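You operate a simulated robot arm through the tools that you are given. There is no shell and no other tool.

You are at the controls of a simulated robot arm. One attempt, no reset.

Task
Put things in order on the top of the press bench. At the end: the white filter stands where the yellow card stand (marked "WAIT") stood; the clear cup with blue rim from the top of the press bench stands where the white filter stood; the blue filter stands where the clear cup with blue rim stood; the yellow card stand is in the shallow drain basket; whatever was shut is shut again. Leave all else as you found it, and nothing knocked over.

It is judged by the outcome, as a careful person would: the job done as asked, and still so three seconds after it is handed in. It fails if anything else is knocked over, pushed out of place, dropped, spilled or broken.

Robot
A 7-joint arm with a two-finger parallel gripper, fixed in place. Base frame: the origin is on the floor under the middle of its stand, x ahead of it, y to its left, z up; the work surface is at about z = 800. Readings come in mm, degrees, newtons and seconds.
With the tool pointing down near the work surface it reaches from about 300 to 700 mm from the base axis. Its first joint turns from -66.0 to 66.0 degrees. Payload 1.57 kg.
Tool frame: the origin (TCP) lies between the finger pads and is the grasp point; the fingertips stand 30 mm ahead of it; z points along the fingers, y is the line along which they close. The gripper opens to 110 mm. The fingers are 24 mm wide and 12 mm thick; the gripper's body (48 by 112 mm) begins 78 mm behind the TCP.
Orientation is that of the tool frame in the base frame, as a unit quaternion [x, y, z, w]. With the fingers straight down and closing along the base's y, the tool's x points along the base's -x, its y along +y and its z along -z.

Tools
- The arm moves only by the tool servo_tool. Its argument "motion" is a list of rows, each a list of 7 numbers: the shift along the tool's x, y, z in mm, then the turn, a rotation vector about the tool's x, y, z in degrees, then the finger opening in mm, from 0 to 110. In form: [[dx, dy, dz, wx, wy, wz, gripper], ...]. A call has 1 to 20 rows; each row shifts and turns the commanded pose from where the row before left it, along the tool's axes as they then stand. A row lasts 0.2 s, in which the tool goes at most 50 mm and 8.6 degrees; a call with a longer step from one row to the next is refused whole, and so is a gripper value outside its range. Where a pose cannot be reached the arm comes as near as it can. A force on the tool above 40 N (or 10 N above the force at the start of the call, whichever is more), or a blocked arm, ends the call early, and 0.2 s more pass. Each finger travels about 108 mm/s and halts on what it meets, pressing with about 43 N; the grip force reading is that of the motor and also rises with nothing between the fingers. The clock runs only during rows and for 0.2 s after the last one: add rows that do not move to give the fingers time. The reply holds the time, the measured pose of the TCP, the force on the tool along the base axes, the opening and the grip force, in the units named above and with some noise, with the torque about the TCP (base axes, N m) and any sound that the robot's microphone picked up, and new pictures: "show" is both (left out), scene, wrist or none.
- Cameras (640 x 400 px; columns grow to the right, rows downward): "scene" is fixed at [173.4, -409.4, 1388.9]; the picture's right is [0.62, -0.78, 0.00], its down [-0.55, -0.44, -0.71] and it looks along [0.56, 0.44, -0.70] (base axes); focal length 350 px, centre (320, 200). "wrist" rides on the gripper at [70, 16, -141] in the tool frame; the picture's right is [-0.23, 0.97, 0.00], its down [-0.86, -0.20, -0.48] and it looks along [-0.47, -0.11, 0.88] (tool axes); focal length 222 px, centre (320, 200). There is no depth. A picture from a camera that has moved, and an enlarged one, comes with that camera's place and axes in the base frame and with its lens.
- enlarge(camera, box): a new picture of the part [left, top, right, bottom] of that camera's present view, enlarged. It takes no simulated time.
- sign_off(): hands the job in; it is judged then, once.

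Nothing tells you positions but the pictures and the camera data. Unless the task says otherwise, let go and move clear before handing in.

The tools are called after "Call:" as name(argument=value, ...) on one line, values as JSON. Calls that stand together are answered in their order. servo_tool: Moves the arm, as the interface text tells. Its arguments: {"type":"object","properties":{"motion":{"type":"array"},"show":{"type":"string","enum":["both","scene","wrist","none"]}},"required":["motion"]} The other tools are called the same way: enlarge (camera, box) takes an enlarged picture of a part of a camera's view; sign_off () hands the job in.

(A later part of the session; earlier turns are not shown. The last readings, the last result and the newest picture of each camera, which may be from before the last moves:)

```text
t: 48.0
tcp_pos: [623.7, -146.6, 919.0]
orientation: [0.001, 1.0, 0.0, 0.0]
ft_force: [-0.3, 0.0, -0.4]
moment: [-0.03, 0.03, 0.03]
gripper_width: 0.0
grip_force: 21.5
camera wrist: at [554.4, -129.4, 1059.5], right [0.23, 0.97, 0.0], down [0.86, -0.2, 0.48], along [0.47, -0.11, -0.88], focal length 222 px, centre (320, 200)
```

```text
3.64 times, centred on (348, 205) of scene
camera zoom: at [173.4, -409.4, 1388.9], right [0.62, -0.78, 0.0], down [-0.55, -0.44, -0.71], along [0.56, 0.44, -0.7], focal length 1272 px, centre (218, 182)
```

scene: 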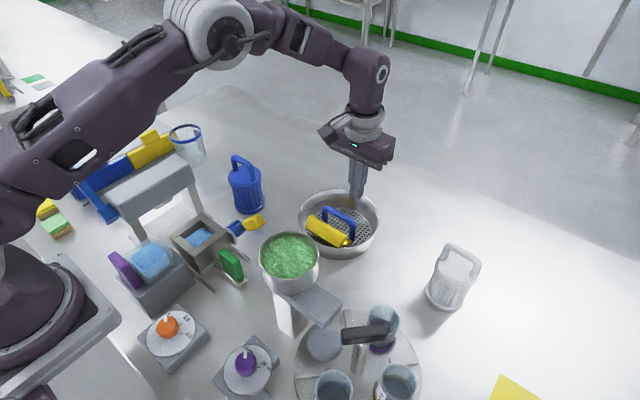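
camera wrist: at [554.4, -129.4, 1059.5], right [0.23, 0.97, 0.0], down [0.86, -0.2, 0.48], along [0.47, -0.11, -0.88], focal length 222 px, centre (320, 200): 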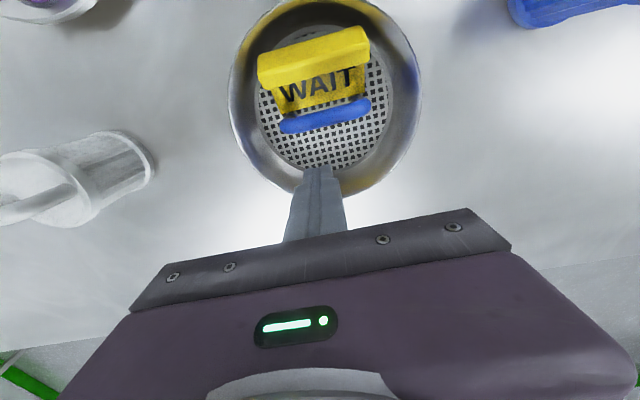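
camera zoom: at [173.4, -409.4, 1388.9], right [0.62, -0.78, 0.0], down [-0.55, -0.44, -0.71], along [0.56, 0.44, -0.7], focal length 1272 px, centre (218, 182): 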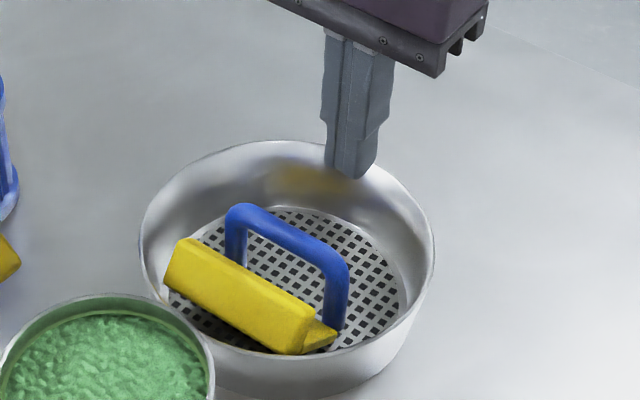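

Call:
servo_tool(motion=[[0, 2, 25, 0, 0, 0, 0], [0, 0, 25, 0, 0, 0, 0], [0, 0, 7, 0, 0, 0, 0], [-5, -1.5, 0, 0, 0, 0, 0], [-5, -1.5, 0, 0, 0, 0, 0], [-5, -1.5, 0, 0, 0, 0, 0], [-4, -1.3, 0, 0, 0, 0, 0], [0, 0, 0, 0, 0, 0, 0]])

Call:
enlarge(camera="scene", box=[284, 150, 412, 260])

```text
t: 49.8
tcp_pos: [642.1, -149.9, 861.7]
orientation: [0.0, 1.0, 0.0, 0.0]
ft_force: [-0.2, 1.3, 1.1]
moment: [0.0, 0.02, 0.02]
gripper_width: 0.0
grip_force: 21.6
camera wrist: at [573.4, -132.8, 1003.1], right [0.23, 0.97, 0.0], down [0.85, -0.2, 0.48], along [0.47, -0.11, -0.88], focal length 222 px, centre (320, 200)
```

scene: 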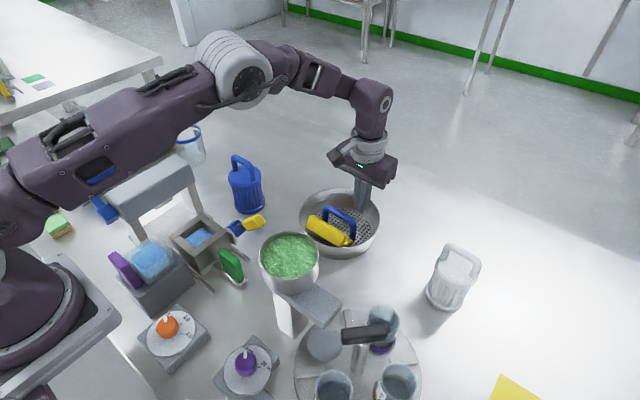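
wrist: 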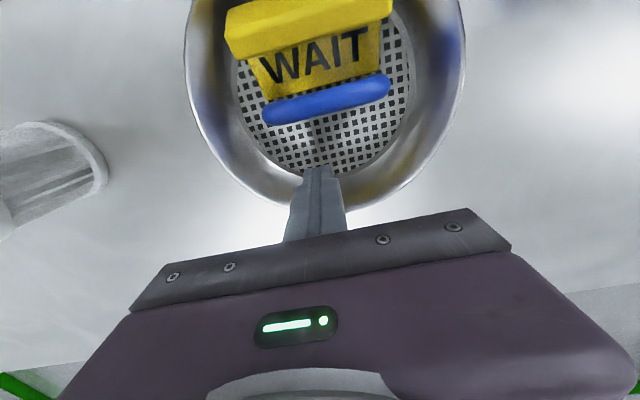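

```text
3.64 times, centred on (348, 205) of scene
camera zoom: at [173.4, -409.4, 1388.9], right [0.62, -0.78, 0.0], down [-0.55, -0.44, -0.71], along [0.56, 0.44, -0.7], focal length 1272 px, centre (218, 182)
```

zoom: 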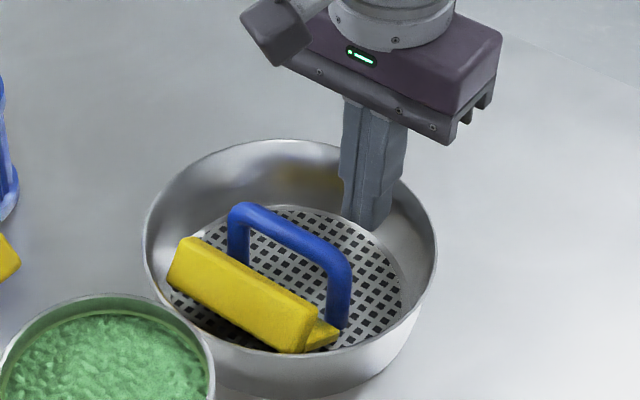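

The basket has begun to follow the fingers (a couple of mm, gentle force). I push the remaining ~18 mm in small steps.

Call:
servo_tool(motion=[[-4, -1.3, 0, 0, 0, 0, 0], [-4, -1.3, 0, 0, 0, 0, 0], [-4, -1.3, 0, 0, 0, 0, 0], [-4, -1.3, 0, 0, 0, 0, 0], [0, 0, 0, 0, 0, 0, 0]])

Call:
enlarge(camera="scene", box=[292, 172, 404, 262])

```text
t: 51.0
tcp_pos: [659.3, -154.3, 862.8]
orientation: [0.0, 1.0, 0.001, 0.0]
ft_force: [-1.4, 0.6, -0.8]
moment: [0.0, 0.04, -0.03]
gripper_width: 0.1
grip_force: 21.4
camera wrist: at [589.1, -138.1, 1002.8], right [0.23, 0.97, 0.0], down [0.86, -0.2, 0.48], along [0.47, -0.11, -0.88], focal length 222 px, centre (320, 200)
```

scene: 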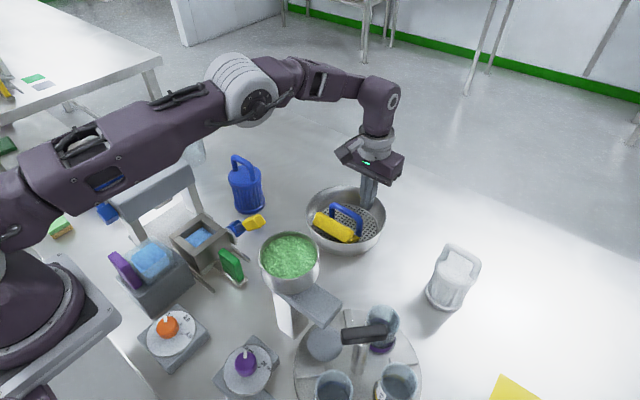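
wrist: 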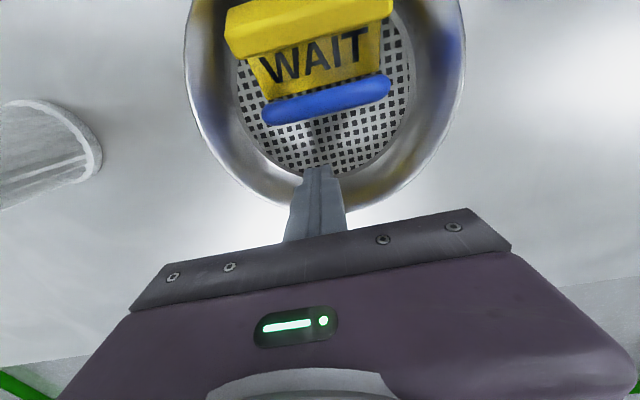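

```text
4.44 times, centred on (348, 217) of scene
camera zoom: at [173.4, -409.4, 1388.9], right [0.62, -0.78, 0.0], down [-0.55, -0.44, -0.71], along [0.56, 0.44, -0.7], focal length 1555 px, centre (196, 124)
```

zoom: 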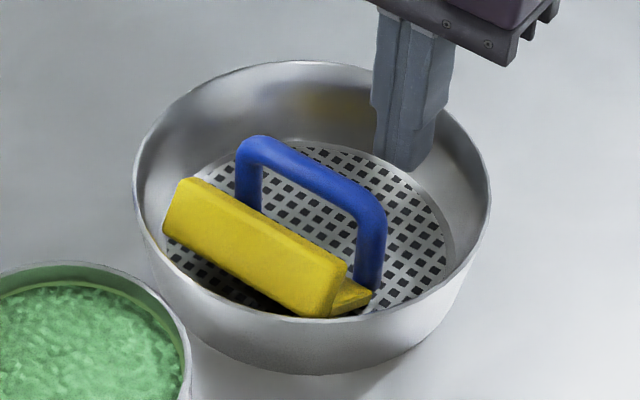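

The basket is within about 3 mm of its original outline. One last small push, then I back off and rise.

Call:
servo_tool(motion=[[-2.5, -1.2, 0, 0, 0, 0, 0], [0, 0, 0, 0, 0, 0, 0], [8, 2, 0, 0, 0, 0, 0], [8, 2, -5, 0, 0, 0, 0], [0, 0, -30, 0, 0, 0, 0], [0, 0, -40, 0, 0, 0, 0], [0, 0, -40, 0, 0, 0, 0], [0, 0, 0, 0, 0, 0, 0]])

Call:
enlarge(camera="scene", box=[292, 172, 404, 262])

```text
t: 52.8
tcp_pos: [645.4, -153.5, 977.7]
orientation: [0.0, 1.0, -0.001, 0.0]
ft_force: [-0.6, 0.5, 0.1]
moment: [0.01, -0.01, -0.02]
gripper_width: 0.0
grip_force: 21.4
camera wrist: at [575.9, -136.0, 1118.7], right [0.23, 0.97, 0.0], down [0.86, -0.2, 0.48], along [0.47, -0.11, -0.88], focal length 222 px, centre (320, 200)
```

scene: 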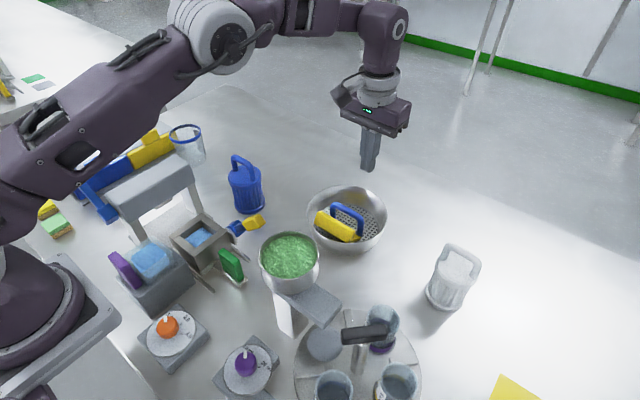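
wrist: 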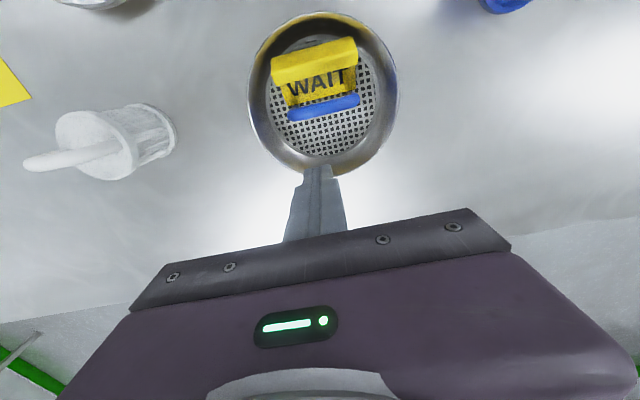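

```text
4.44 times, centred on (348, 217) of scene
camera zoom: at [173.4, -409.4, 1388.9], right [0.62, -0.78, 0.0], down [-0.55, -0.44, -0.71], along [0.56, 0.44, -0.7], focal length 1555 px, centre (196, 124)
```

zoom: 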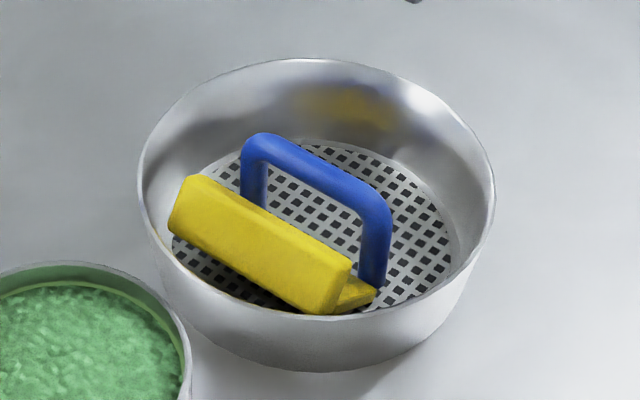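

The basket's outline matches its original position exactly, and the card stand is inside it. Now the white filter: I rise, turn the tool 90° so the fingers close along x across its handle bar, and open part way.

Call:
servo_tool(motion=[[20, 0, -40, 0, 0, 0, 20], [20, 0, 0, 0, 0, 8.2, 40], [0, 0, 0, 0, 0, 8.2, 50], [0, 0, 0, 0, 0, 8.2, 50], [0, 0, 0, 0, 0, 8.2, 50], [0, 0, 0, 0, 0, 8.2, 50], [0, 0, 0, 0, 0, 8.2, 50], [0, 0, 0, 0, 0, 8.2, 50], [0, 0, 0, 0, 0, 8.2, 50], [0, 0, 0, 0, 0, 8.2, 50], [0, 0, 0, 0, 0, 8.2, 50], [0, 0, 0, 0, 0, 8, 50], [0, 0, 0, 0, 0, 0, 50]])

```text
t: 55.6
tcp_pos: [606.4, -152.2, 1017.9]
orientation: [0.708, 0.707, 0.0, 0.001]
ft_force: [0.3, 1.0, 0.4]
moment: [0.01, 0.01, 0.0]
gripper_width: 50.3
grip_force: 0.1
camera wrist: at [621.9, -81.9, 1157.9], right [0.97, -0.23, 0.0], down [-0.2, -0.85, 0.48], along [-0.11, -0.47, -0.88], focal length 222 px, centre (320, 200)
```

scene: 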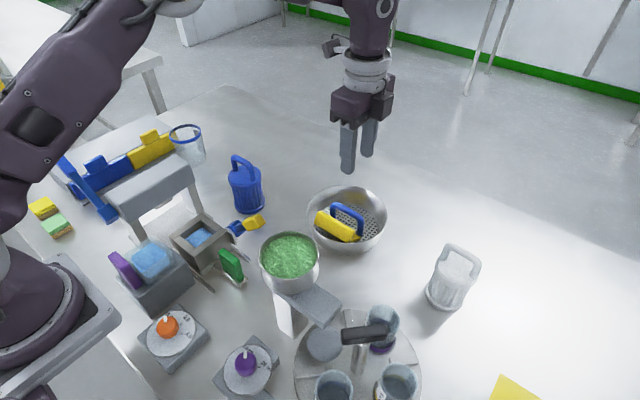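
wrist: 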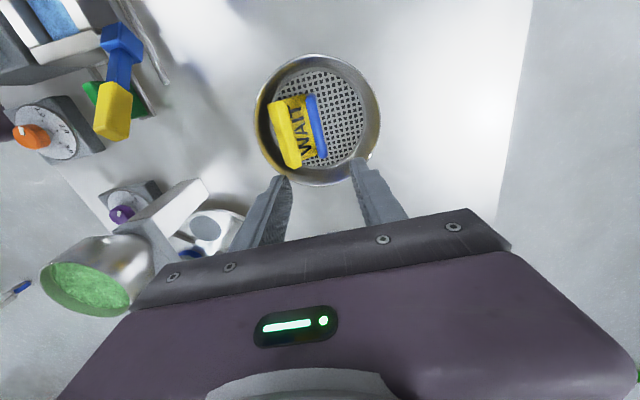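

Call:
servo_tool(motion=[[-38, -4, 0, 0, 0, 0, 50], [-38, -4, 0, 0, 0, 0, 50], [-38, -4, 0, 0, 0, 0, 50], [-38, -4, 0, 0, 0, 0, 50], [-38, -4, 0, 0, 0, 0, 50], [0, -4, 0, 0, 0, 0, 50], [0, 0, 0, 0, 0, 0, 50]])

Call:
enlarge(camera="scene", box=[380, 170, 540, 320])

```text
t: 57.2
tcp_pos: [564.7, -335.5, 1013.6]
orientation: [0.707, 0.707, 0.0, 0.0]
ft_force: [0.3, 0.5, 1.1]
moment: [0.02, -0.02, 0.01]
gripper_width: 50.0
grip_force: 0.1
out of reach, approached as far as the arm can: row 5
camera wrist: at [580.8, -265.7, 1155.1], right [0.97, -0.23, 0.0], down [-0.2, -0.85, 0.48], along [-0.11, -0.47, -0.88], focal length 222 px, centre (320, 200)
```

scene: 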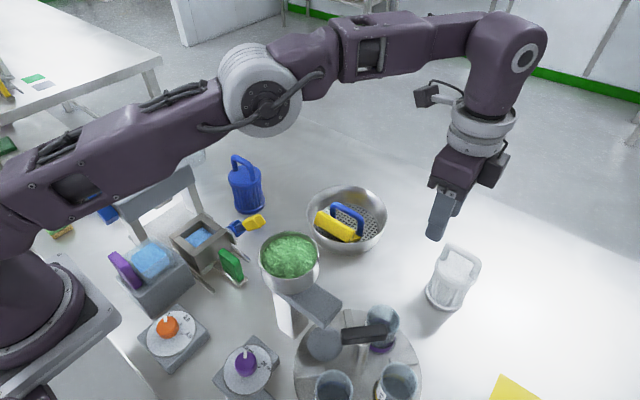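
wrist: 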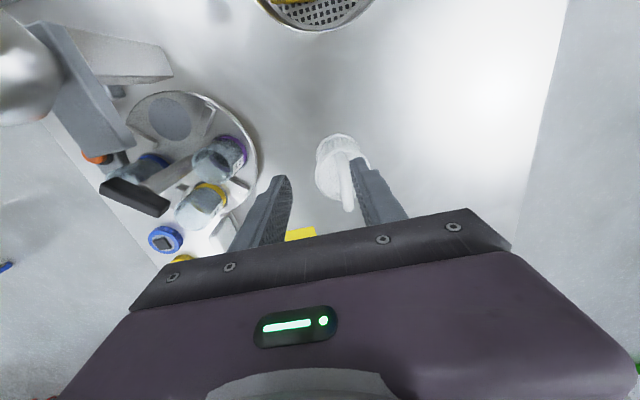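

```text
2.67 times, centred on (460, 245) of scene
camera zoom: at [173.4, -409.4, 1388.9], right [0.62, -0.78, 0.0], down [-0.55, -0.44, -0.71], along [0.56, 0.44, -0.7], focal length 933 px, centre (-53, 80)
```

zoom: 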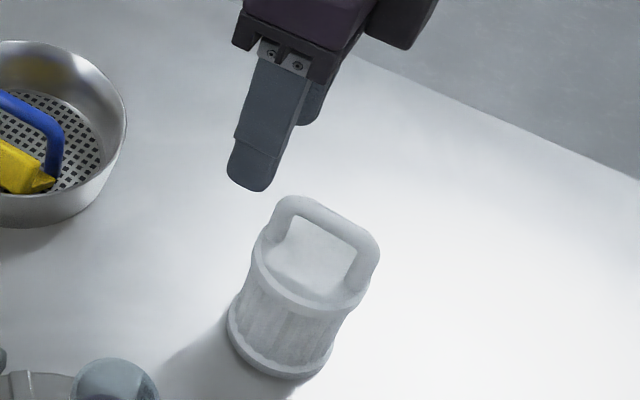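

The vertical tool can't quite reach that far at this height, so I lean the hand back toward the base by 15° (about the bar's own axis), which the round handle bar tolerates.

Call:
servo_tool(motion=[[0, 0, 0, -5, 0, 0, 50], [0, 0, 0, -5, 0, 0, 50], [0, 0, 0, -5, 0, 0, 50], [0, 0, 0, 0, 0, 0, 50]])

Call:
enlarge(camera="wrist", box=[240, 90, 440, 240])

Call:
enlarge(camera="scene", box=[380, 170, 540, 320])

```text
t: 58.2
tcp_pos: [565.4, -335.0, 1015.0]
orientation: [0.701, 0.701, 0.091, 0.093]
ft_force: [-0.1, 0.4, 0.8]
moment: [0.01, 0.01, 0.02]
gripper_width: 50.0
grip_force: 0.1
camera wrist: at [544.2, -265.1, 1154.5], right [0.94, -0.23, 0.25], down [-0.32, -0.85, 0.41], along [0.12, -0.47, -0.88], focal length 222 px, centre (320, 200)
```

scene: 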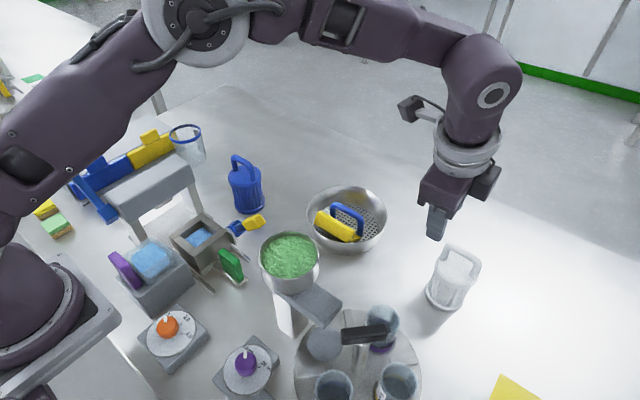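
wrist: 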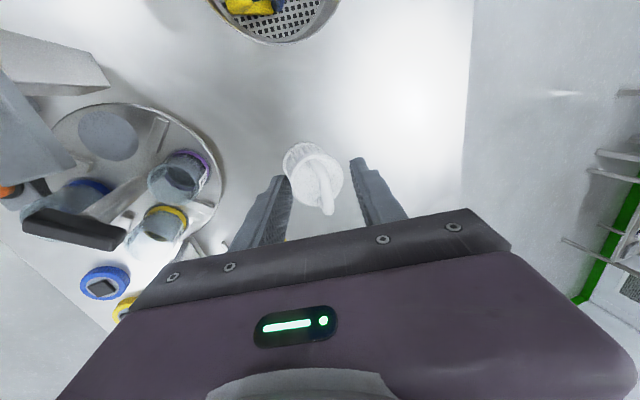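

```text
2.67 times, centred on (340, 165) of wrist
camera zoom: at [544.2, -265.1, 1154.5], right [0.94, -0.23, 0.25], down [-0.32, -0.85, 0.41], along [0.12, -0.47, -0.88], focal length 592 px, centre (267, 293)
```

zoom: 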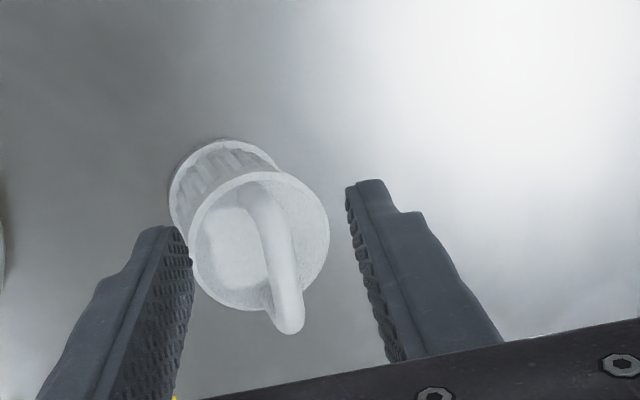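

```text
2.67 times, centred on (460, 245) of scene
camera zoom: at [173.4, -409.4, 1388.9], right [0.62, -0.78, 0.0], down [-0.55, -0.44, -0.71], along [0.56, 0.44, -0.7], focal length 933 px, centre (-53, 80)
```

zoom: 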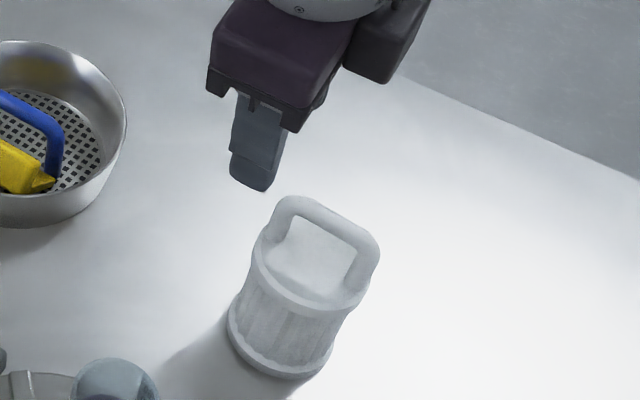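

I can see the handle bar at about x=581, centred near y=-380. I move over it and come partway down.

Call:
servo_tool(motion=[[-22, 7.5, 2, 0, 0, 0, 50], [-22, 7.5, 2, 0, 0, 0, 50], [0, -6.5, 24, 0, 0, 0, 50], [0, -6.5, 24, 0, 0, 0, 50], [0, 0, 0, 0, 0, 0, 50]])

Call:
enlarge(camera="wrist", box=[240, 90, 440, 240])

Call:
enlarge(camera="scene", box=[380, 170, 540, 320])

```text
t: 59.4
tcp_pos: [580.2, -381.2, 963.3]
orientation: [0.701, 0.701, 0.092, 0.092]
ft_force: [-0.7, 0.7, 0.1]
moment: [-0.02, 0.01, 0.03]
gripper_width: 50.2
grip_force: 0.0
camera wrist: at [559.4, -309.8, 1104.1], right [0.94, -0.23, 0.25], down [-0.32, -0.86, 0.41], along [0.12, -0.47, -0.88], focal length 222 px, centre (320, 200)
```

scene: 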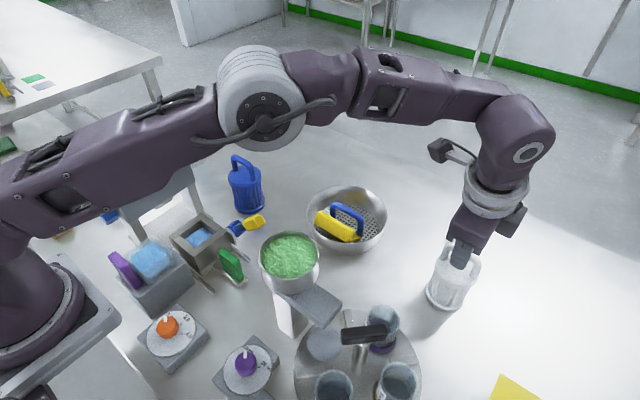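
wrist: 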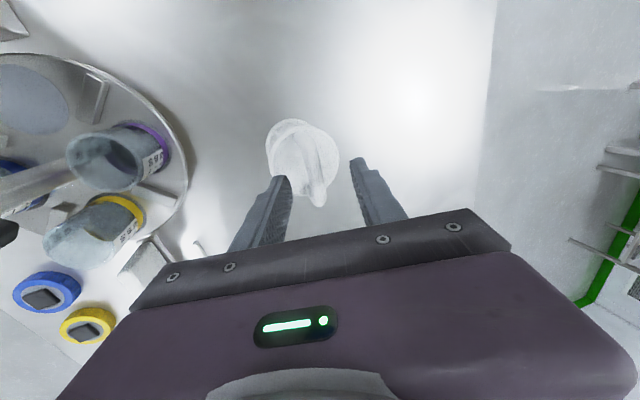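

```text
2.67 times, centred on (340, 165) of wrist
camera zoom: at [559.4, -309.8, 1104.1], right [0.94, -0.23, 0.25], down [-0.32, -0.86, 0.41], along [0.12, -0.47, -0.88], focal length 592 px, centre (267, 293)
```

zoom: 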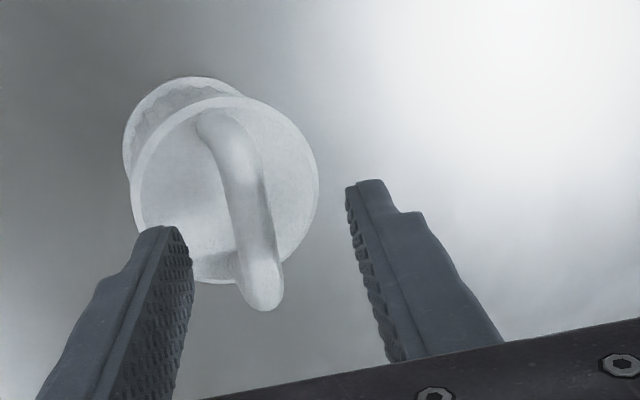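

```text
2.67 times, centred on (460, 245) of scene
camera zoom: at [173.4, -409.4, 1388.9], right [0.62, -0.78, 0.0], down [-0.55, -0.44, -0.71], along [0.56, 0.44, -0.7], focal length 933 px, centre (-53, 80)
```

zoom: 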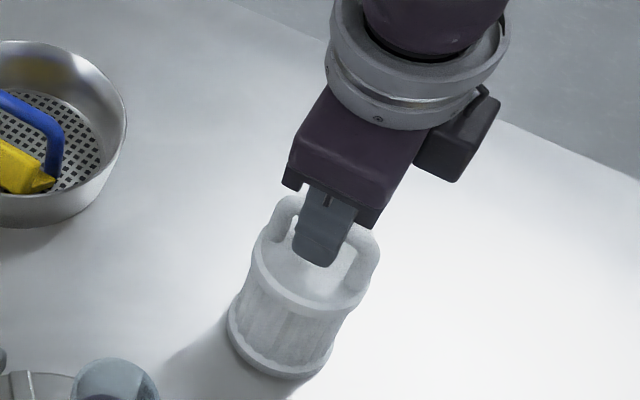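

The bar lies between the fingers at x≈582. I go down the last 31 mm and close on the bar.

Call:
servo_tool(motion=[[0, -3.1, 15.2, 0, 0, 0, 50], [0, -3.1, 15.2, 0, 0, 0, 50], [0, 0, 0, 0, 0, 0, 50]])

Call:
enlarge(camera="wrist", box=[240, 90, 440, 240])

Call:
enlarge(camera="scene", box=[400, 190, 500, 320])

```text
t: 60.2
tcp_pos: [582.3, -380.2, 932.6]
orientation: [0.701, 0.701, 0.092, 0.093]
ft_force: [0.2, 0.4, 0.1]
moment: [0.03, 0.02, 0.01]
gripper_width: 50.1
grip_force: 0.1
camera wrist: at [561.1, -309.9, 1073.1], right [0.94, -0.23, 0.25], down [-0.32, -0.86, 0.41], along [0.12, -0.47, -0.88], focal length 222 px, centre (320, 200)
```

scene: 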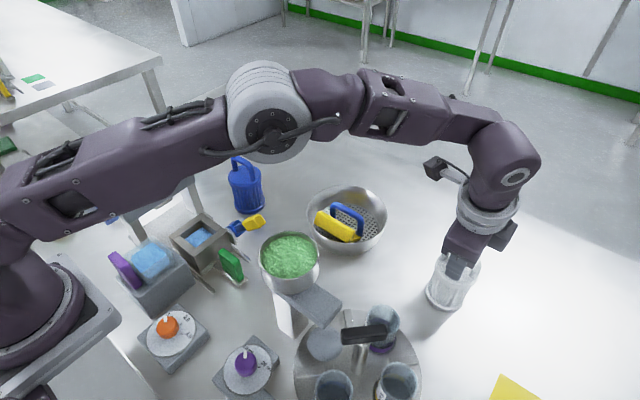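
wrist: 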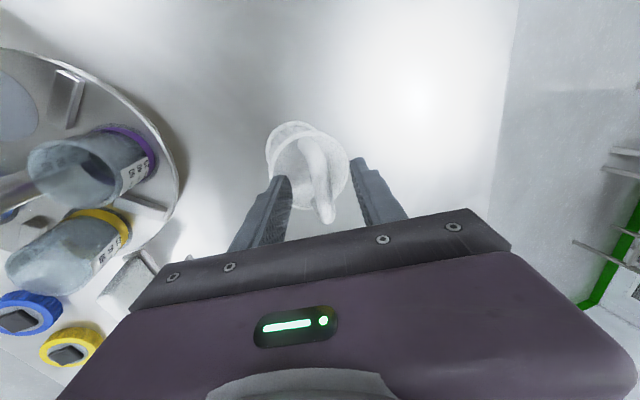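

```text
2.67 times, centred on (340, 165) of wrist
camera zoom: at [561.1, -309.9, 1073.1], right [0.94, -0.23, 0.25], down [-0.32, -0.86, 0.41], along [0.12, -0.47, -0.88], focal length 592 px, centre (267, 293)
```

zoom: 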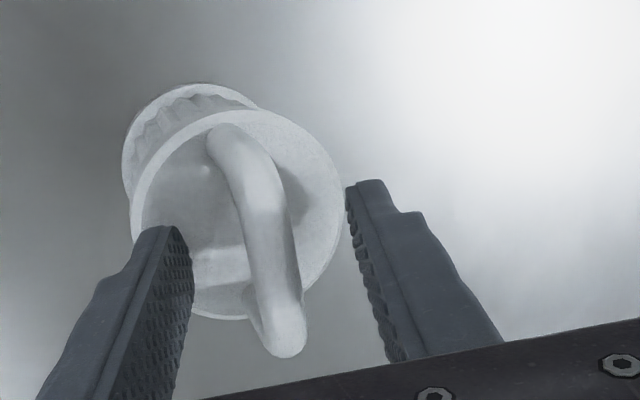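

```text
3.08 times, centred on (450, 255) of scene
camera zoom: at [173.4, -409.4, 1388.9], right [0.62, -0.78, 0.0], down [-0.55, -0.44, -0.71], along [0.56, 0.44, -0.7], focal length 1076 px, centre (-80, 31)
```

zoom: 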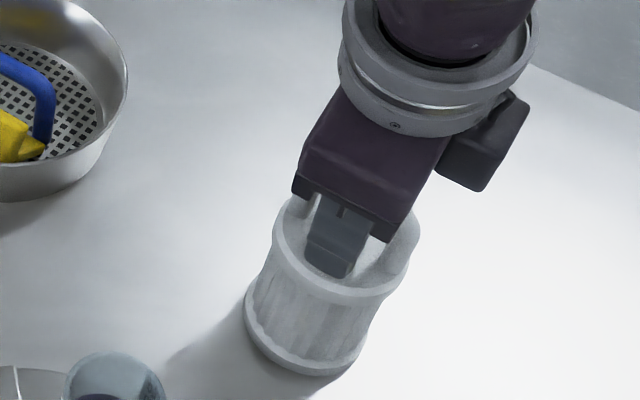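

Call:
servo_tool(motion=[[0, 0, 0, 0, 0, 0, 30], [0, 0, 0, 0, 0, 0, 10], [0, 0, 0, 0, 0, 0, 0], [0, 0, 0, 0, 0, 0, 0], [0, 0, 0, 0, 0, 0, 0]])

Call:
enlarge(camera="wrist", box=[240, 90, 440, 240])

```text
t: 61.4
tcp_pos: [581.4, -380.0, 933.1]
orientation: [0.701, 0.701, 0.093, 0.091]
ft_force: [0.3, -0.1, 1.3]
moment: [0.03, 0.0, 0.0]
gripper_width: 12.0
grip_force: 29.7
camera wrist: at [561.1, -309.9, 1073.3], right [0.94, -0.23, 0.25], down [-0.32, -0.85, 0.41], along [0.12, -0.47, -0.88], focal length 222 px, centre (320, 200)
```

scene: 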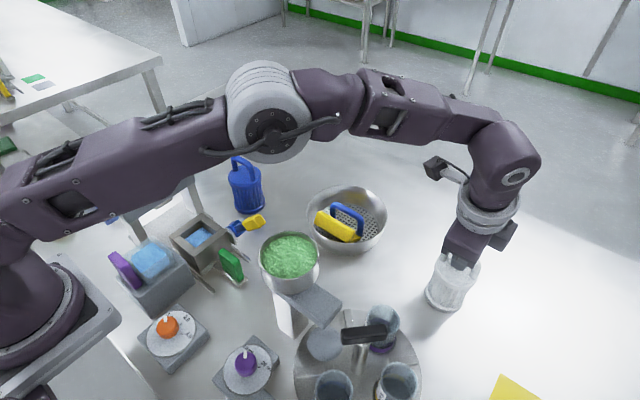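
wrist: 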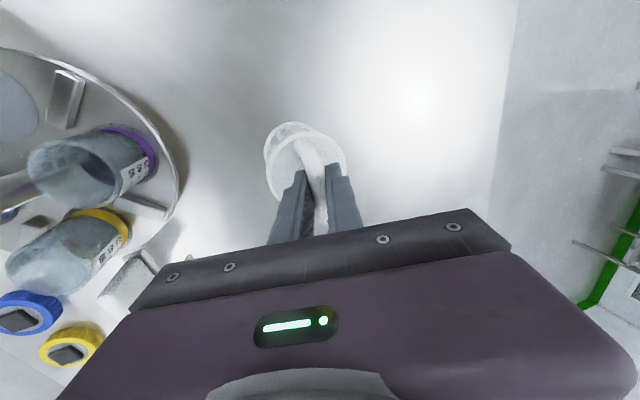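

```text
2.67 times, centred on (340, 165) of wrist
camera zoom: at [561.1, -309.9, 1073.3], right [0.94, -0.23, 0.25], down [-0.32, -0.85, 0.41], along [0.12, -0.47, -0.88], focal length 592 px, centre (267, 293)
```

zoom: 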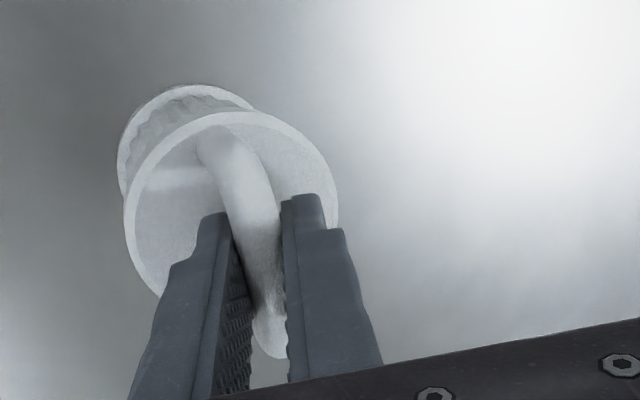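

Gripped on the 12 mm bar. I lift slowly by about 12 mm to test the hold.

Call:
servo_tool(motion=[[0, 0.8, -2.9, 0, 0, 0, 0], [0, 1.0, -3.9, 0, 0, 0, 0], [0, 1.3, -4.8, 0, 0, 0, 0], [0, 0, 0, 0, 0, 0, 0]])

Call:
enlarge(camera="scene", box=[400, 190, 500, 320])

```text
t: 62.4
tcp_pos: [581.9, -379.6, 946.9]
orientation: [0.701, 0.701, 0.093, 0.093]
ft_force: [0.5, -0.3, -2.5]
moment: [0.02, 0.04, 0.0]
gripper_width: 11.9
grip_force: 28.9
camera wrist: at [561.1, -309.8, 1085.8], right [0.94, -0.23, 0.25], down [-0.32, -0.86, 0.41], along [0.12, -0.47, -0.88], focal length 222 px, centre (320, 200)
```

scene: 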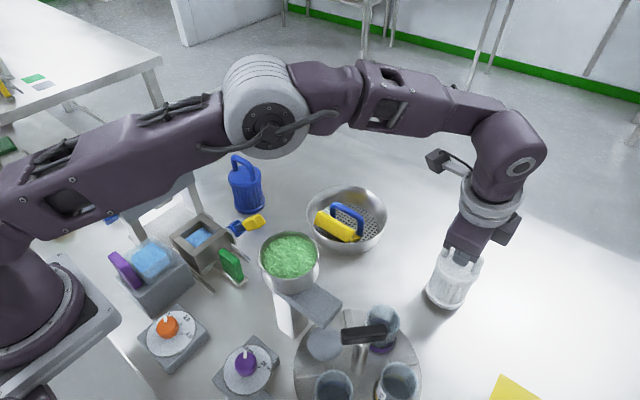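
wrist: 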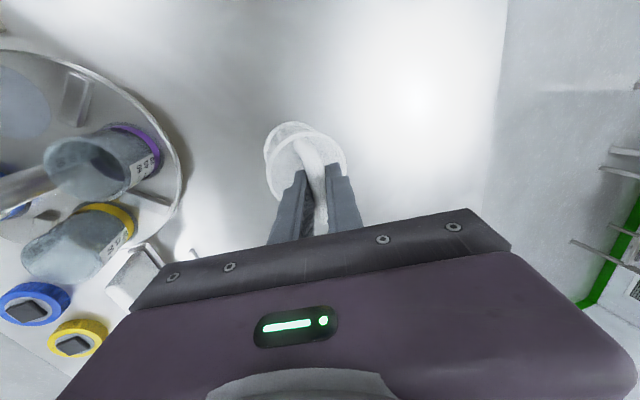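

```text
3.08 times, centred on (450, 255) of scene
camera zoom: at [173.4, -409.4, 1388.8], right [0.62, -0.78, 0.0], down [-0.55, -0.44, -0.71], along [0.56, 0.44, -0.7], focal length 1076 px, centre (-80, 31)
```

zoom: 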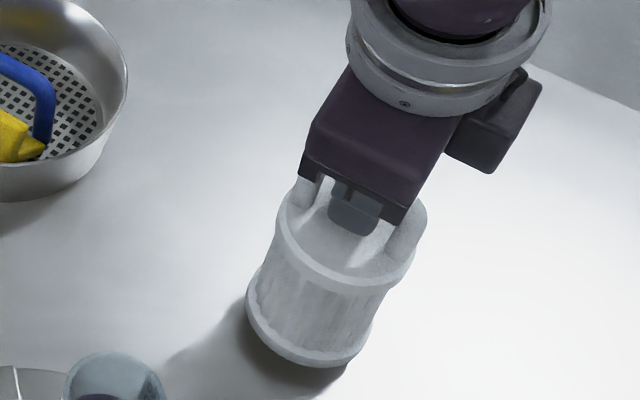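

The white filter is off the bench and held (about 2.5 N). I raise it clear of the basket and start carrying it toward the card's old place.

Call:
servo_tool(motion=[[0, 2.6, -9.7, 0, 0, 0, 0], [0, 3.9, -14.5, 0, 0, 0, 0], [0, 3.9, -14.5, 0, 0, 0, 0], [12, 2.6, -9.7, 0, 0, 0, 0], [20, 3.9, -14.5, 0, 0, 0, 0], [25, 2.6, -9.7, 0, 0, 0, 0], [25, 2.6, -9.7, 0, 0, 0, 0], [25, 0, 0, 0, 0, 0, 0], [25, 0, 0, 0, 0, 0, 0], [25, 2, 0.5, 0, 0, 0, 0], [25, 2, 0.5, 0, 0, 0, 0], [25, 2, 0.5, 0, 0, 0, 0], [20, 0, 0, 0, 0, 0, 0], [10, 0, 0, 0, 0, 0, 0], [0, 0, 0, 0, 0, 0, 0]])

```text
t: 65.6
tcp_pos: [589.1, -143.7, 1031.3]
orientation: [0.701, 0.702, 0.092, 0.092]
ft_force: [0.8, -0.1, -1.3]
moment: [0.0, 0.0, 0.0]
gripper_width: 12.2
grip_force: 30.0
camera wrist: at [567.7, -72.8, 1171.1], right [0.94, -0.23, 0.25], down [-0.32, -0.85, 0.41], along [0.12, -0.47, -0.88], focal length 222 px, centre (320, 200)
```

scene: 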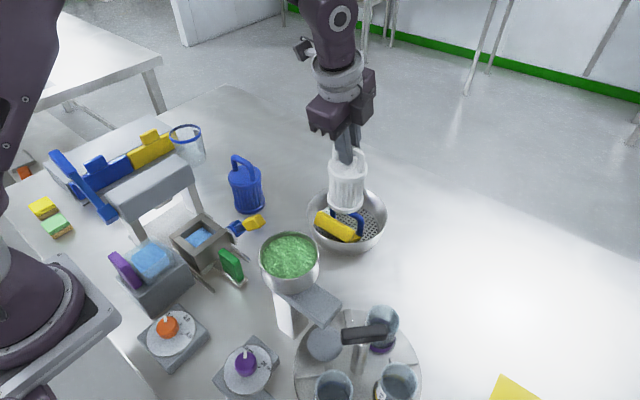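
wrist: 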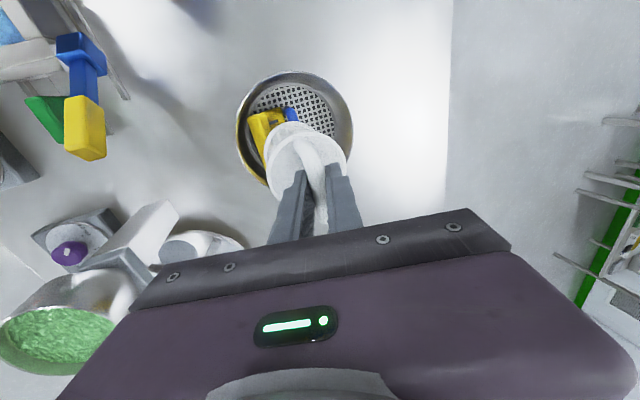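

Call:
servo_tool(motion=[[12, 3.1, 0.8, 0, 0, 0, 0], [20, 6.3, 1.7, 0, 0, 0, 0], [25, 6.3, 1.7, 0, 0, 0, 0], [25, 6.3, 1.7, 0, 0, 0, 0], [25, 6.3, 1.7, 0, 0, 0, 0], [25, 3.0, 0.8, 0, 0, 0, 0], [25, 0, 0, 0, 0, 0, 0], [25, 0, 0, 0, 0, 0, 0], [25, 0, 0, 0, 0, 0, 0], [25, 0, 0, 0, 0, 0, 0], [25, 0, 0, 0, 0, 0, 0], [25, 0, 0, 0, 0, 0, 0], [25, 0, 0, 0, 0, 0, 0], [20, 0, 0, 0, 0, 0, 0], [12, 0, 0, 0, 0, 0, 0], [5, 0, 0, 0, 0, 0, 0], [0, 0, 0, 0, 0, 0, 0]])

Call:
enlarge(camera="scene", box=[180, 80, 340, 220])

```text
t: 69.2
tcp_pos: [620.2, 202.0, 1032.1]
orientation: [0.701, 0.701, 0.092, 0.092]
ft_force: [1.4, 0.6, -1.6]
moment: [-0.02, 0.03, -0.01]
gripper_width: 12.1
grip_force: 29.5
camera wrist: at [600.0, 272.0, 1171.4], right [0.94, -0.23, 0.25], down [-0.32, -0.86, 0.41], along [0.12, -0.47, -0.88], focal length 222 px, centre (320, 200)
```

scene: 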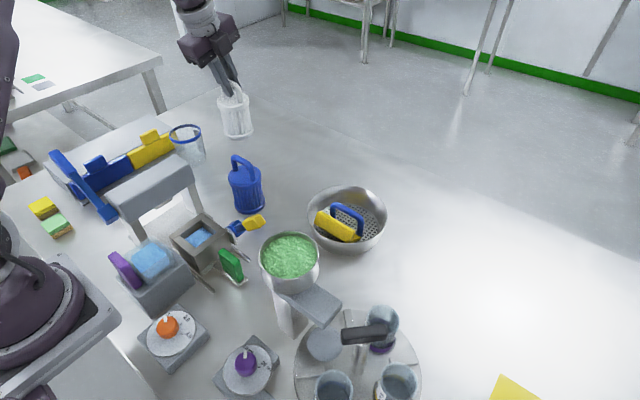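
wrist: 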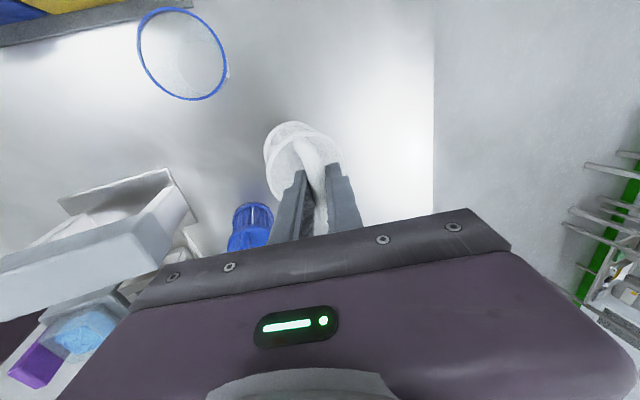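

```text
2.86 times, centred on (260, 150) of scene
camera zoom: at [173.5, -409.4, 1388.9], right [0.62, -0.78, 0.0], down [-0.55, -0.44, -0.71], along [0.56, 0.44, -0.7], focal length 1000 px, centre (491, 343)
```

zoom: 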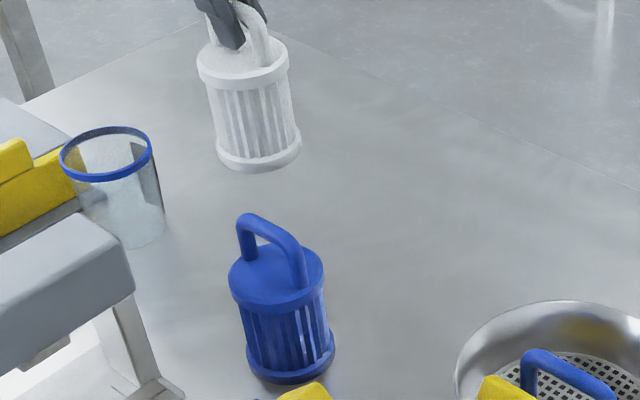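

The filter hangs upright over the card's old spot. I lower it most of the way.

Call:
servo_tool(motion=[[-1, -3.2, 16.7, 0, 0, 0, 0], [-1, -4.4, 16.4, 0, 0, 0, 0], [0, -4.4, 16.4, 0, 0, 0, 0], [0, -4.4, 16.4, 0, 0, 0, 0], [0, -4.4, 16.4, 0, 0, 0, 0], [0, 0, 0, 0, 0, 0, 0]])

Call:
enlarge(camera="scene", box=[180, 80, 340, 220])

```text
t: 70.6
tcp_pos: [621.8, 198.2, 946.7]
orientation: [0.701, 0.701, 0.092, 0.093]
ft_force: [0.6, 0.0, -1.6]
moment: [0.06, 0.0, 0.02]
gripper_width: 11.9
grip_force: 29.4
camera wrist: at [601.6, 269.2, 1086.2], right [0.94, -0.23, 0.25], down [-0.32, -0.86, 0.41], along [0.12, -0.47, -0.88], focal length 222 px, centre (320, 200)
```

scene: 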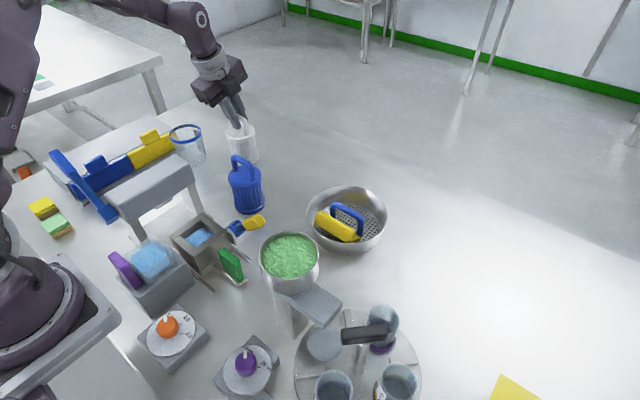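
wrist: 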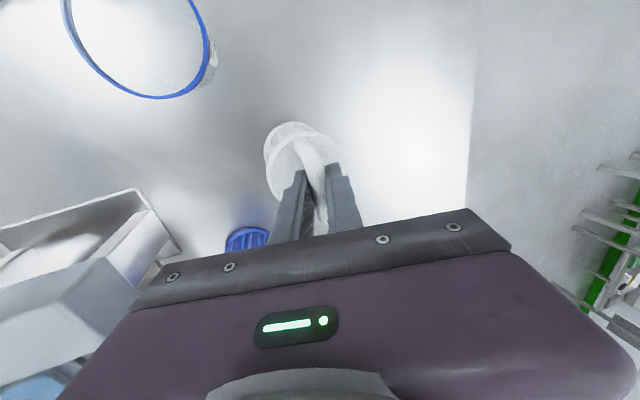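

```text
2.86 times, centred on (260, 150) of scene
camera zoom: at [173.4, -409.4, 1388.9], right [0.62, -0.78, 0.0], down [-0.55, -0.44, -0.71], along [0.56, 0.44, -0.7], focal length 1000 px, centre (491, 343)
```

zoom: 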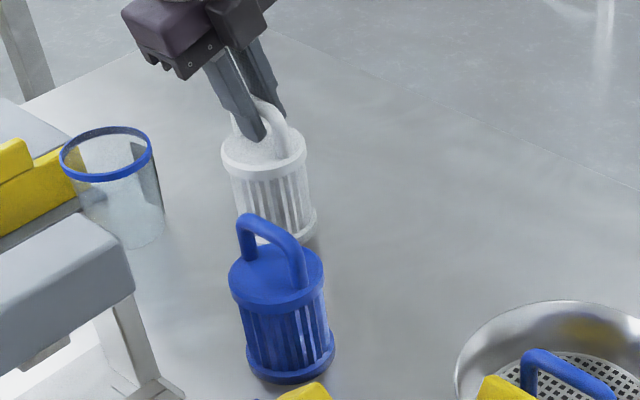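

Call:
servo_tool(motion=[[1, -0.8, 2.9, 0, 0, 0, 0], [0.5, -0.8, 2.9, 0, 0, 0, 0], [0, -0.8, 2.9, 0, 0, 0, 0], [0, -0.4, 1.5, 0, 0, 0, 0], [0, 0, 0, 0, 0, 0, 0]], show="scene")

```text
t: 71.8
tcp_pos: [622.3, 201.6, 936.6]
orientation: [0.7, 0.702, 0.092, 0.092]
ft_force: [-0.3, 0.0, -1.7]
moment: [0.01, -0.02, -0.03]
gripper_width: 12.1
grip_force: 29.9
```

scene: 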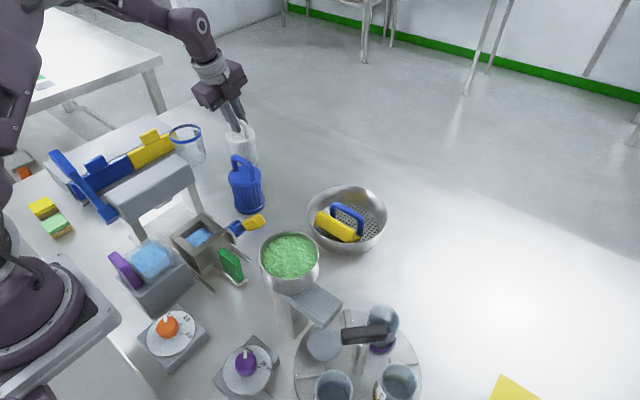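

Still hanging free (-1.7 N). I continue down in 1 mm steps until it touches.

Call:
servo_tool(motion=[[0, -0.26, 1, 0, 0, 0, 0], [0, -0.26, 1, 0, 0, 0, 0], [0, 0, 0, 0, 0, 0, 0]], show="none")

Call:
servo_tool(motion=[[0, -0.26, 1, 0, 0, 0, 0], [0, 0, 0, 0, 0, 0, 0]], show="scene")

```text
t: 72.6
tcp_pos: [621.7, 200.8, 934.6]
orientation: [0.701, 0.701, 0.092, 0.092]
ft_force: [0.1, 0.5, -2.1]
moment: [0.03, -0.01, 0.0]
gripper_width: 12.0
grip_force: 29.3
```

```text
t: 73.2
tcp_pos: [623.0, 199.9, 934.0]
orientation: [0.701, 0.701, 0.092, 0.094]
ft_force: [-1.9, 0.4, 7.6]
moment: [-0.05, 0.0, -0.03]
gripper_width: 12.0
grip_force: 29.0
```

scene: 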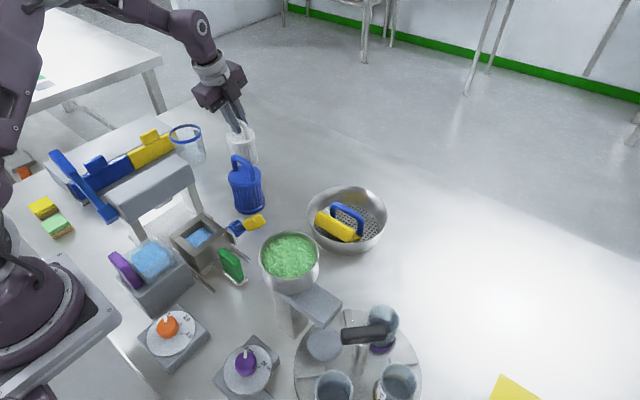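

It's standing on the bench (7.6 N contact). I open the fingers and withdraw along the tool axis.

Call:
servo_tool(motion=[[0, 0, 0, 0, 0, 0, 20], [0, 0, 0, 0, 0, 0, 44], [0, 0, 0, 0, 0, 0, 44], [0, 0, -15, 0, 0, 0, 44], [0, 0, -30, 0, 0, 0, 44], [0, 0, -40, 0, 0, 0, 44], [0, 0, 0, 0, 0, 0, 44]])

Call:
enlarge(camera="scene", box=[180, 80, 340, 220])

Call:
enlarge(camera="wrist", box=[0, 0, 420, 260])

```text
t: 74.8
tcp_pos: [601.0, 200.9, 1014.4]
orientation: [0.701, 0.701, 0.092, 0.092]
ft_force: [0.5, 0.3, -0.3]
moment: [0.01, 0.01, 0.0]
gripper_width: 44.0
grip_force: 0.1
camera wrist: at [579.5, 271.1, 1155.3], right [0.94, -0.23, 0.25], down [-0.32, -0.86, 0.41], along [0.12, -0.47, -0.88], focal length 222 px, centre (320, 200)
```

scene: 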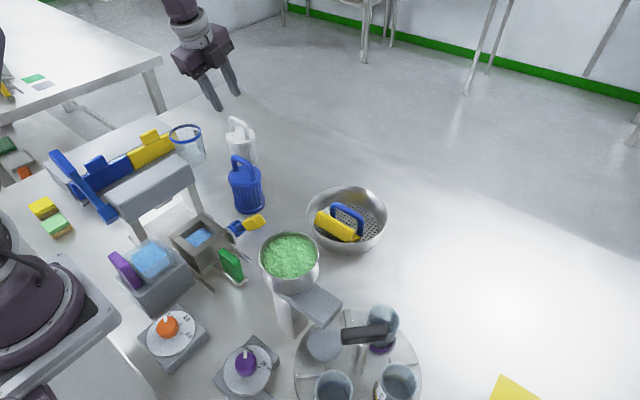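
wrist: 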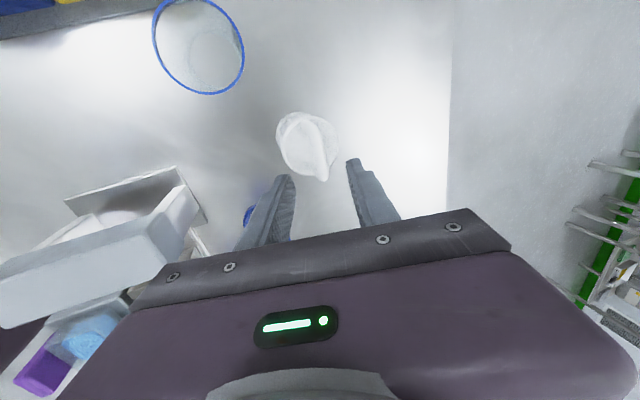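

```text
2.86 times, centred on (260, 150) of scene
camera zoom: at [173.4, -409.4, 1388.9], right [0.62, -0.78, 0.0], down [-0.55, -0.44, -0.71], along [0.56, 0.44, -0.7], focal length 1000 px, centre (491, 343)
```

zoom: 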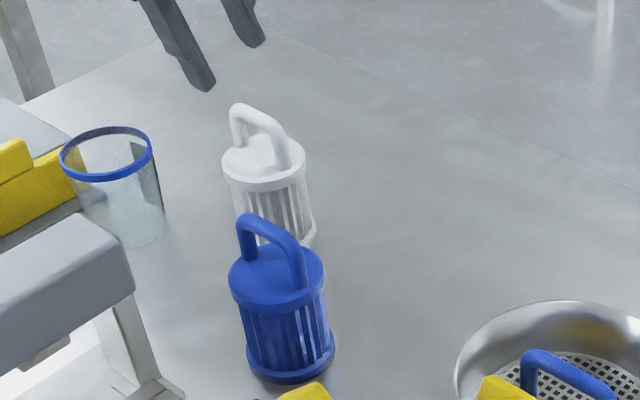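

```text
1.52 times, centred on (210, 130) of wrist
camera zoom: at [579.5, 271.1, 1155.3], right [0.94, -0.23, 0.25], down [-0.32, -0.86, 0.41], along [0.12, -0.47, -0.88], focal length 338 px, centre (488, 307)
```

zoom: 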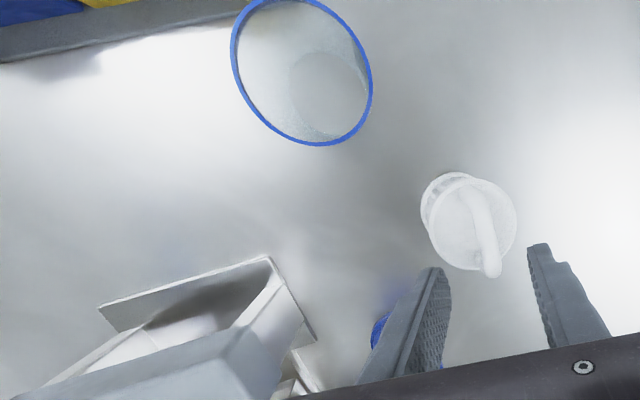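

The white filter stands on the card's old spot. Next the cup: I straighten the tool, open wide, lean slightly toward +y (needed later for reach at the far right), and go above the cup to look.

Call:
servo_tool(motion=[[0, 0, 0, 5, 0, 0, 60], [0, 0, 0, 5, 0, 0, 80], [0, 0, 0, 5, 0, 0, 110], [0, 0, 0, 0, -4, 0, 110], [0, 0, 0, 0, -4, 0, 110], [30, -13, 0, 0, 0, 0, 110], [30, -13, 0, 0, 0, 0, 110], [30, -13, 0, 0, 0, 0, 110], [30, -13, 0, 0, 0, 0, 110], [0, 0, 0, 0, 0, 0, 110]])

Call:
enlarge(camera="wrist", box=[200, 40, 440, 220])

Call:
enlarge(camera="scene", box=[130, 90, 240, 180])

```text
t: 77.0
tcp_pos: [548.7, 318.7, 998.4]
orientation: [0.706, 0.705, -0.05, 0.05]
ft_force: [-0.1, 0.3, -0.6]
moment: [0.03, 0.01, -0.01]
gripper_width: 109.9
grip_force: 0.1
camera wrist: at [565.3, 408.9, 1127.8], right [0.97, -0.23, 0.03], down [-0.2, -0.78, 0.59], along [-0.11, -0.58, -0.8], focal length 222 px, centre (320, 200)
```

scene: 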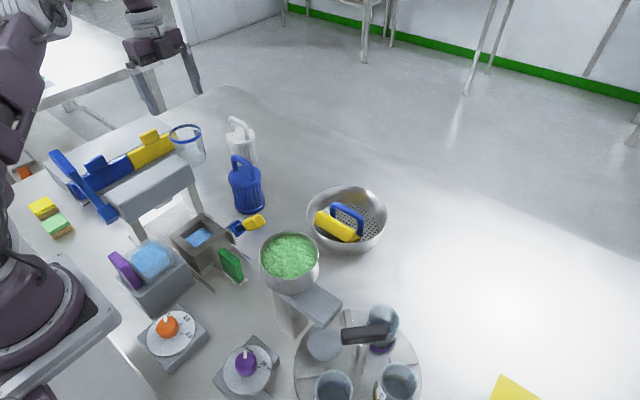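
wrist: 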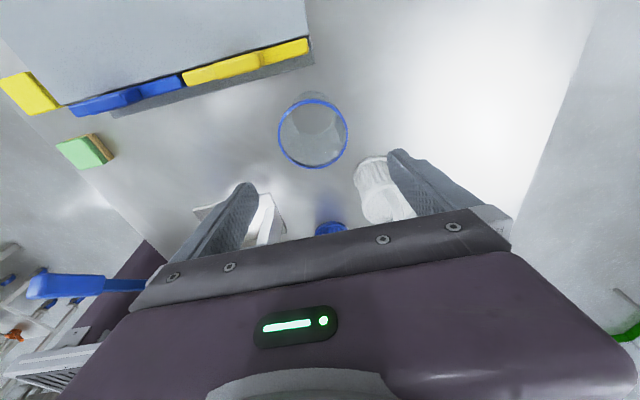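

```text
2.22 times, centred on (320, 130) of wrist
camera zoom: at [565.3, 408.9, 1127.8], right [0.97, -0.23, 0.03], down [-0.2, -0.78, 0.59], along [-0.11, -0.58, -0.8], focal length 494 px, centre (320, 356)
```

zoom: 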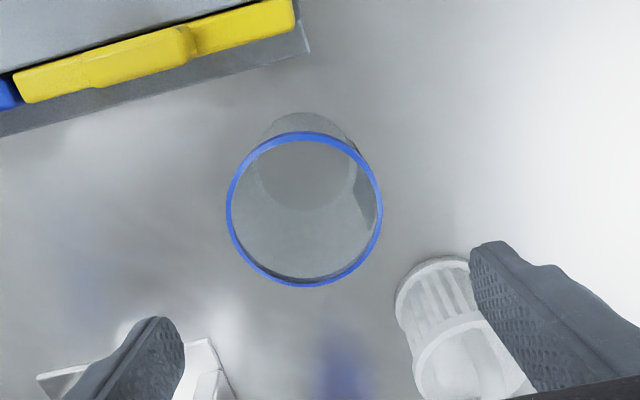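

```text
4.44 times, centred on (185, 135) of scene
camera zoom: at [173.4, -409.4, 1388.9], right [0.62, -0.78, 0.0], down [-0.55, -0.44, -0.71], along [0.56, 0.44, -0.7], focal length 1555 px, centre (920, 489)
```

zoom: 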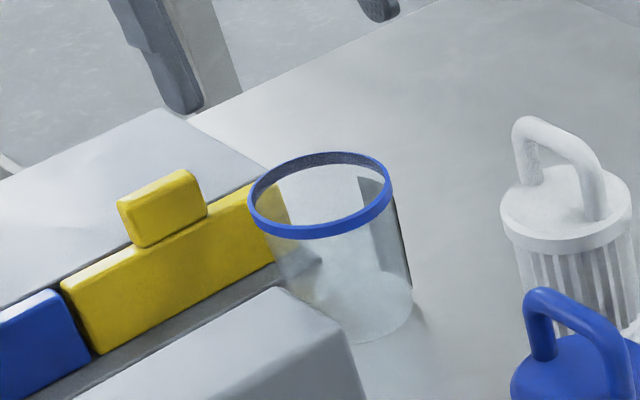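

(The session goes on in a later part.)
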